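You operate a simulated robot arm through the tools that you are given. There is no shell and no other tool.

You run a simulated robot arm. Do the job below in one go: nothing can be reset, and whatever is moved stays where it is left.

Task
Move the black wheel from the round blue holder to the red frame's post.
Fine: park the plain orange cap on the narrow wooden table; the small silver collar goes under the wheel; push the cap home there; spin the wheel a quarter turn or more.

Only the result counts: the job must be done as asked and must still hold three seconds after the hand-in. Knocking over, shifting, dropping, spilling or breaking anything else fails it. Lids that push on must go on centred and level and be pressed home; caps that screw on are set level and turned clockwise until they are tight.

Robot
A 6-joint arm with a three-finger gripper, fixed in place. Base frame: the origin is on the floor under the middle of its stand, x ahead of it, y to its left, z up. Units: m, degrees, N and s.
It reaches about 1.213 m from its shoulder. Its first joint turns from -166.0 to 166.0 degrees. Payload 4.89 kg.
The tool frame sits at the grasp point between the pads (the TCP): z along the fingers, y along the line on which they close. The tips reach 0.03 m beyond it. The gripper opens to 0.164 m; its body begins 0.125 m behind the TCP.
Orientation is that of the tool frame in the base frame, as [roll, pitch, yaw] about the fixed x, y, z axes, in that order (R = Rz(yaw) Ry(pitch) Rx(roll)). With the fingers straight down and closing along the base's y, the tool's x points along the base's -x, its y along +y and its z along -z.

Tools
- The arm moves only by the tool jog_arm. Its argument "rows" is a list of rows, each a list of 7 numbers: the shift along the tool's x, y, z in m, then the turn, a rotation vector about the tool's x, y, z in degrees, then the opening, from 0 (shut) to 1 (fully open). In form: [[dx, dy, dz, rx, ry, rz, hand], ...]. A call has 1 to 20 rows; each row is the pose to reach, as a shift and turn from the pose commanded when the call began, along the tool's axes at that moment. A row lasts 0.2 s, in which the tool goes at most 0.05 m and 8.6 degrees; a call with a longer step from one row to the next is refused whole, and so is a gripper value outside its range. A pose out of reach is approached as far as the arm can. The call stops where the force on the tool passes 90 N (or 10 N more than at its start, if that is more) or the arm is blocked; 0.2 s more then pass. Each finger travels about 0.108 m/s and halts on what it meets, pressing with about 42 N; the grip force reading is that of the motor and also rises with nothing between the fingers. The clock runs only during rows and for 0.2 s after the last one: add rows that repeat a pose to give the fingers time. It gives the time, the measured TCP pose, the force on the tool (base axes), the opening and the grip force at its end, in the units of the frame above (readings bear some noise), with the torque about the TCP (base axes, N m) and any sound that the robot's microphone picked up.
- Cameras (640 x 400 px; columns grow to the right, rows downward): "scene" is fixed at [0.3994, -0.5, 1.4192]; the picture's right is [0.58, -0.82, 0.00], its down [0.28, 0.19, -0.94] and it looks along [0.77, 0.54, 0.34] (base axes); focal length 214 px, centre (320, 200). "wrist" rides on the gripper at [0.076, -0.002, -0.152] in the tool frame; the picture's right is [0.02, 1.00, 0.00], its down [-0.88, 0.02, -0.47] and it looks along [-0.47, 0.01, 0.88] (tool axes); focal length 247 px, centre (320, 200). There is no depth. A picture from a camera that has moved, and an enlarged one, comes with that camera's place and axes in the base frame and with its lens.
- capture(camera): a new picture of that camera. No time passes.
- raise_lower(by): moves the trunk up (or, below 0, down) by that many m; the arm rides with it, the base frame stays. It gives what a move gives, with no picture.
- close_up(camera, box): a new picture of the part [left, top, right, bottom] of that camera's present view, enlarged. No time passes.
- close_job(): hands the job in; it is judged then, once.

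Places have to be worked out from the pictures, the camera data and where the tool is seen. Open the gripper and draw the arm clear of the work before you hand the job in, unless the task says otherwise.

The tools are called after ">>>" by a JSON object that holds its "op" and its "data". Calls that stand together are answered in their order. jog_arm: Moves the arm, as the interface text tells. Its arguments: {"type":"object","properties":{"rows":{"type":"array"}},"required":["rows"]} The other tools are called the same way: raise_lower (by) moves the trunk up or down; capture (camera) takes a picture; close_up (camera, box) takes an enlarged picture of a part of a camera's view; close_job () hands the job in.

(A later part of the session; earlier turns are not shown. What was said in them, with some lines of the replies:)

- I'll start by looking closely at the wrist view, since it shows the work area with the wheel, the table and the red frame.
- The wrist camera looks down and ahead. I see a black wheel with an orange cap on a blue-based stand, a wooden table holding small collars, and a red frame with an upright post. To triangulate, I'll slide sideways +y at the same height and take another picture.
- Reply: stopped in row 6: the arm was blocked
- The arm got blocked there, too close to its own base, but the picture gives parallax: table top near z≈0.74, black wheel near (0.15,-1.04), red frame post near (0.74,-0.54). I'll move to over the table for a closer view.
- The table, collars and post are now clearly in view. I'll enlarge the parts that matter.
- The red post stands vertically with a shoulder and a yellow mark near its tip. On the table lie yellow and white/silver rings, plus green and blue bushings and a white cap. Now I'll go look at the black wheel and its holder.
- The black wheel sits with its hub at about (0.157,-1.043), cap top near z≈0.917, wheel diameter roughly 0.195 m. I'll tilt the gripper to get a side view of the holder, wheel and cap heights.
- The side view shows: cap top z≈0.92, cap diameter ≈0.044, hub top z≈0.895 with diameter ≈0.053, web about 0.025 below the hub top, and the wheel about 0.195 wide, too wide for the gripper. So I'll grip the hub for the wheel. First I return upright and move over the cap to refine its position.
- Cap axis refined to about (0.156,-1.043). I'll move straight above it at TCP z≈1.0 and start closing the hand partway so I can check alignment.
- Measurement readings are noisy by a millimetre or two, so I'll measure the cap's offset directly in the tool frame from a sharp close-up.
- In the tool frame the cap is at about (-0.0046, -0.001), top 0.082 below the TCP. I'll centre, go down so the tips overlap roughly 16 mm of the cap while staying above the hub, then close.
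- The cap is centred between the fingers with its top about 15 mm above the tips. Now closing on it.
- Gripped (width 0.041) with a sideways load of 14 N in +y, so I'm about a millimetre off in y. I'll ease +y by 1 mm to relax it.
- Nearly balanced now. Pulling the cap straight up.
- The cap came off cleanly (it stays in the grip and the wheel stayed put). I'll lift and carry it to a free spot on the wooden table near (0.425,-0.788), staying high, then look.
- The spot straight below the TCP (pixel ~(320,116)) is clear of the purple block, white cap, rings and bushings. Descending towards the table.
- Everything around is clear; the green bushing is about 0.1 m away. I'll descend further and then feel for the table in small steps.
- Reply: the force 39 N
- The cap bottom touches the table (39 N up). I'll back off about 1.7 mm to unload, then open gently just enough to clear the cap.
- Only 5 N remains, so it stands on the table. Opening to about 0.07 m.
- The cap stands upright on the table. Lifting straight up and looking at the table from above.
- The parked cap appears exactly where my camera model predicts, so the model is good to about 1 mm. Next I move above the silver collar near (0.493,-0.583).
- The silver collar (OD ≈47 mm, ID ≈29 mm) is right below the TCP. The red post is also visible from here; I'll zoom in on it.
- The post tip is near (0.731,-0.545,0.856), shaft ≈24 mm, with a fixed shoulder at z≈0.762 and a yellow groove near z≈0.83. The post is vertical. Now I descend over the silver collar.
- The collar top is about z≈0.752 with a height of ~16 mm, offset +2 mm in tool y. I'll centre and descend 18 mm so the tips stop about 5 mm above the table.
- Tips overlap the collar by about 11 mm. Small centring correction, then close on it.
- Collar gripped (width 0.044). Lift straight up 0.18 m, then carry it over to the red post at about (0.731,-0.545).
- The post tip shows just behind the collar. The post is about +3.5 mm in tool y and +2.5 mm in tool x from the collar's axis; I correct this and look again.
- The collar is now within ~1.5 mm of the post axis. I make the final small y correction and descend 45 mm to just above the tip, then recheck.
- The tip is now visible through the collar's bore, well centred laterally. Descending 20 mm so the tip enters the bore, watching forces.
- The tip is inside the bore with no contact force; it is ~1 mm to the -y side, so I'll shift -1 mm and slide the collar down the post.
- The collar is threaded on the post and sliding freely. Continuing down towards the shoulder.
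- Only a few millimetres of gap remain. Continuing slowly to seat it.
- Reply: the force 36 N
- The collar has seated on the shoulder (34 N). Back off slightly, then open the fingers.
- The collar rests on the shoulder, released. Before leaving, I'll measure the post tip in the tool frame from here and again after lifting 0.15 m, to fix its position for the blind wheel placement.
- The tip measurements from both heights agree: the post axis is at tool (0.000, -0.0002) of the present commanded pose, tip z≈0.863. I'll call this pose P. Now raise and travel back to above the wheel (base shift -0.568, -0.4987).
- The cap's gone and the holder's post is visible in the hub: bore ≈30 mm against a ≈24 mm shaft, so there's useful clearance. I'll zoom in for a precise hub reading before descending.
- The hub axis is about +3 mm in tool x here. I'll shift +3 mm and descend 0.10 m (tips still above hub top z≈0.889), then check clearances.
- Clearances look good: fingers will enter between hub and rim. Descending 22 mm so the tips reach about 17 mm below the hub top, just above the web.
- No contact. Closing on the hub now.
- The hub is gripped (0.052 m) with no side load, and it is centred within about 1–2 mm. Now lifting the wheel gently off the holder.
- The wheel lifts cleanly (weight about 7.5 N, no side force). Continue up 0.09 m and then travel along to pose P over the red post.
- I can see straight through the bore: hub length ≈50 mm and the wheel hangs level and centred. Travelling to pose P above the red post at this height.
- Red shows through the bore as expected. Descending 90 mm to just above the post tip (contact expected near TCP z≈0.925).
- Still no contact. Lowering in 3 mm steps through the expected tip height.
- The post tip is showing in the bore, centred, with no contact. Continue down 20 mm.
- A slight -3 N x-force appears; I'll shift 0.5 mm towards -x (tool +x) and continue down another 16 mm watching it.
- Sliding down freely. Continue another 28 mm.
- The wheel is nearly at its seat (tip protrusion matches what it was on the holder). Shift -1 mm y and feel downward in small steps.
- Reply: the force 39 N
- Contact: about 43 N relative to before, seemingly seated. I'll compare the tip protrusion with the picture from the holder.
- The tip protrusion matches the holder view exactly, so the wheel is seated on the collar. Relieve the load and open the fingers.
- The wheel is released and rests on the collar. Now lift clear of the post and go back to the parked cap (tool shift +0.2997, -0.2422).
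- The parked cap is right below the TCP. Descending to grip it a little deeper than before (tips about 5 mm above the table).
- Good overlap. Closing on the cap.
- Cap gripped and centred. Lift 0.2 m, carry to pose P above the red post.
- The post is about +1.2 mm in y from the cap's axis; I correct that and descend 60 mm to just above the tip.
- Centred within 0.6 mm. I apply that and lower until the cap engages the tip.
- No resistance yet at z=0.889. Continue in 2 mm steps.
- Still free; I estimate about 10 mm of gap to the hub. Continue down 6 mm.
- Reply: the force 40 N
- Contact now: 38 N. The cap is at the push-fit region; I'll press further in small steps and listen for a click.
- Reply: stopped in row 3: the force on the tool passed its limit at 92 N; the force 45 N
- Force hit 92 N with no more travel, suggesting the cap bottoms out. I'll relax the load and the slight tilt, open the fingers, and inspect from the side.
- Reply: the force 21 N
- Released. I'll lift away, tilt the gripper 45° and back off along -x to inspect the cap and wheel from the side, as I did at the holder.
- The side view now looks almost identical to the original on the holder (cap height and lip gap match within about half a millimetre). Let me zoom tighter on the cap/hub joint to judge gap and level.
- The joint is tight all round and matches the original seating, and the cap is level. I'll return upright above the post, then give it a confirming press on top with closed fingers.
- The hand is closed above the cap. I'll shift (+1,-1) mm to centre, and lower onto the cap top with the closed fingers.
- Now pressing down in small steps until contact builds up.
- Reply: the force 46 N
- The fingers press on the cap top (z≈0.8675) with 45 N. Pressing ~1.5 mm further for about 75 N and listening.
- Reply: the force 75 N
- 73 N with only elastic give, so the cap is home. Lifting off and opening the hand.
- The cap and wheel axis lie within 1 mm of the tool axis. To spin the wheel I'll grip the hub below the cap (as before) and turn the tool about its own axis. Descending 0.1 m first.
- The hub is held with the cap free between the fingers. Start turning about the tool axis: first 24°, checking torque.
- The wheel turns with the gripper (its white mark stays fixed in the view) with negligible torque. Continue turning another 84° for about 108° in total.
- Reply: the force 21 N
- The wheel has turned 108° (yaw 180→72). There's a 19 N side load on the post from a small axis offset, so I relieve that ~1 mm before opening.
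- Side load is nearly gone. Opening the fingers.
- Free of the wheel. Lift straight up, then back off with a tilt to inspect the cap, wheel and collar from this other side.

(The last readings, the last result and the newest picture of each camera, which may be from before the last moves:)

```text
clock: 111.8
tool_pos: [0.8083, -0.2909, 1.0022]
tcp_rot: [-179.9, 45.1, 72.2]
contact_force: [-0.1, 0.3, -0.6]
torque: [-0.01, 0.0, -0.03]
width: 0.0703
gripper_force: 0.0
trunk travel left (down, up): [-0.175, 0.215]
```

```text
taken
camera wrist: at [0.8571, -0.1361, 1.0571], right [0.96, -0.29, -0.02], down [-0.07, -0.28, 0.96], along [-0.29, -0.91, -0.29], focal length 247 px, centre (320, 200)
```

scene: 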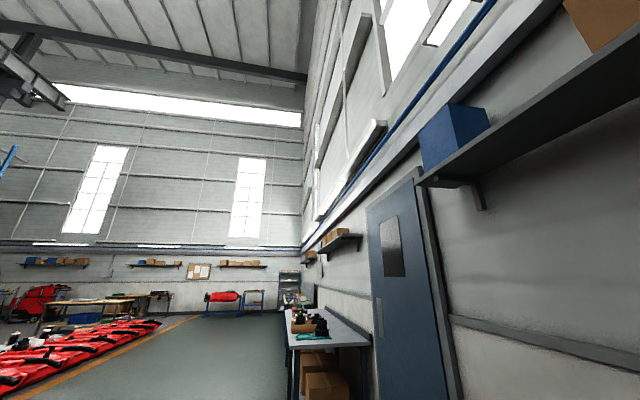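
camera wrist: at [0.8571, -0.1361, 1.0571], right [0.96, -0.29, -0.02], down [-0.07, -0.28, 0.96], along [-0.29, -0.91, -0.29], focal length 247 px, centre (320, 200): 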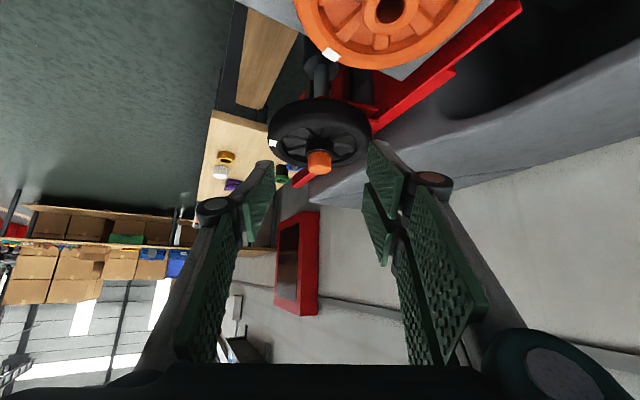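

>>> {"op": "close_up", "data": {"camera": "wrist", "box": [290, 130, 346, 182]}}

>>> {"op": "close_up", "data": {"camera": "wrist", "box": [255, 60, 385, 190]}}

>>> {"op": "close_up", "data": {"camera": "wrist", "box": [190, 110, 310, 210]}}

```text
7.69 times, centred on (318, 156) of wrist
camera zoom: at [0.8571, -0.1361, 1.0571], right [0.96, -0.29, -0.02], down [-0.07, -0.28, 0.96], along [-0.29, -0.91, -0.29], focal length 1900 px, centre (335, 538)
```

zoom: 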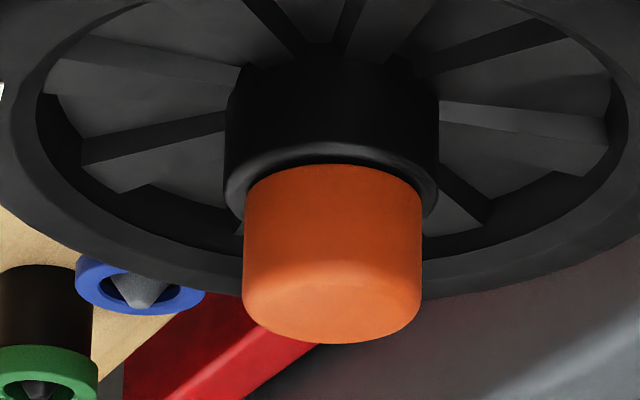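

```text
3.08 times, centred on (320, 125) of wrist
camera zoom: at [0.8571, -0.1361, 1.0571], right [0.96, -0.29, -0.02], down [-0.07, -0.28, 0.96], along [-0.29, -0.91, -0.29], focal length 760 px, centre (320, 431)
```

zoom: 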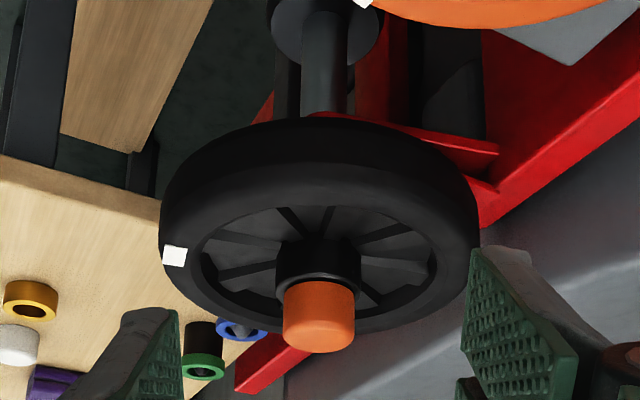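

```text
4.00 times, centred on (250, 160) of wrist
camera zoom: at [0.8571, -0.1361, 1.0571], right [0.96, -0.29, -0.02], down [-0.07, -0.28, 0.96], along [-0.29, -0.91, -0.29], focal length 988 px, centre (600, 360)
```

zoom: 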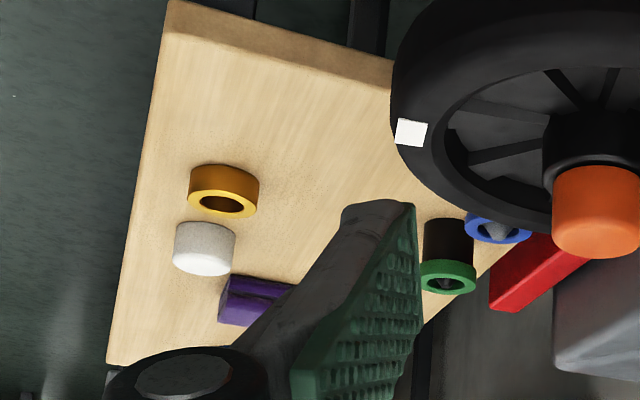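

The cap is tight and concentric on the hub, the wheel's mark has moved 108°, and the other parts on the table are undisturbed. I'll raise the arm clear, straighten the tool and open the gripper fully.

>>> {"op": "jog_arm", "data": {"rows": [[-0.014, 0, -0.014, 0, 0, 0, 0.5], [-0.028, 0, -0.028, 0, 5, 0, 0.6], [-0.042, 0, -0.042, 0, 10, 0, 0.7], [-0.056, 0, -0.056, 0, 15, 0, 0.8], [-0.07, 0, -0.07, 0, 20, 0, 0.9], [-0.084, 0, -0.084, 0, 25, 0, 1], [-0.098, 0, -0.098, 0, 30, 0, 1], [-0.105, 0, -0.105, 0, 35, 0, 1], [-0.105, 0, -0.105, 0, 40, 0, 1], [-0.105, 0, -0.105, 0, 45, 0, 1], [-0.105, 0, -0.105, 0, 45, 0, 1]]}}

>>> {"op": "capture", "data": {"camera": "wrist"}}

```text
clock: 114.2
tool_pos: [0.811, -0.2909, 1.1511]
tcp_rot: [-179.8, 0.0, 72.0]
contact_force: [0.1, -0.2, 0.8]
torque: [0.08, -0.01, 0.03]
width: 0.164
gripper_force: 0.1
trunk travel left (down, up): [-0.175, 0.215]
```

```text
taken
camera wrist: at [0.8322, -0.217, 1.3039], right [0.96, -0.29, 0.0], down [-0.25, -0.84, 0.47], along [-0.14, -0.45, -0.88], focal length 247 px, centre (320, 200)
```

wrist: 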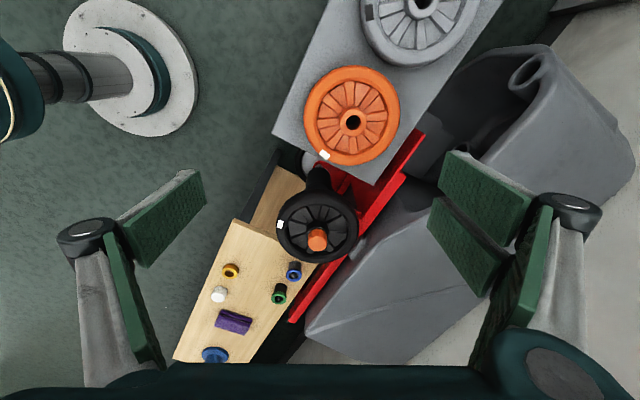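

Everything is in place: the holder is empty, the wheel, collar and cap are on the red post, and the arm is clear with the gripper open. Handing in the job.

>>> {"op": "close_job", "data": {}}

```text
The job is handed in.
```

The black wheel is on the red frame's post with the silver collar under it and the orange cap pushed home on top. I then spun it about 108°, and the job is handed in; I haven't seen the result of the judging.

- **Cap parking:** the cap stood on the wooden table while I placed the collar and the wheel.
- **Collar:** it sits on the post's shoulder. I took the plain white-silver ring on the table to be the "small silver collar"; the other loose ring was yellow.
- **Wheel:** it went down to the same depth on the post as it had on the blue holder.
- **Cap:** it reached full depth at about 92 N, and a second press of 73 N on top gave no further travel. There was no click, but side views from two directions show it level, centred and tight against the hub.
- **Spin:** I turned the wheel by its hub, and its white mark moved with it.

The arm is clear with the gripper fully open. In the last picture the blue holder, the other parts on the table and the other wheels in view looked undisturbed.
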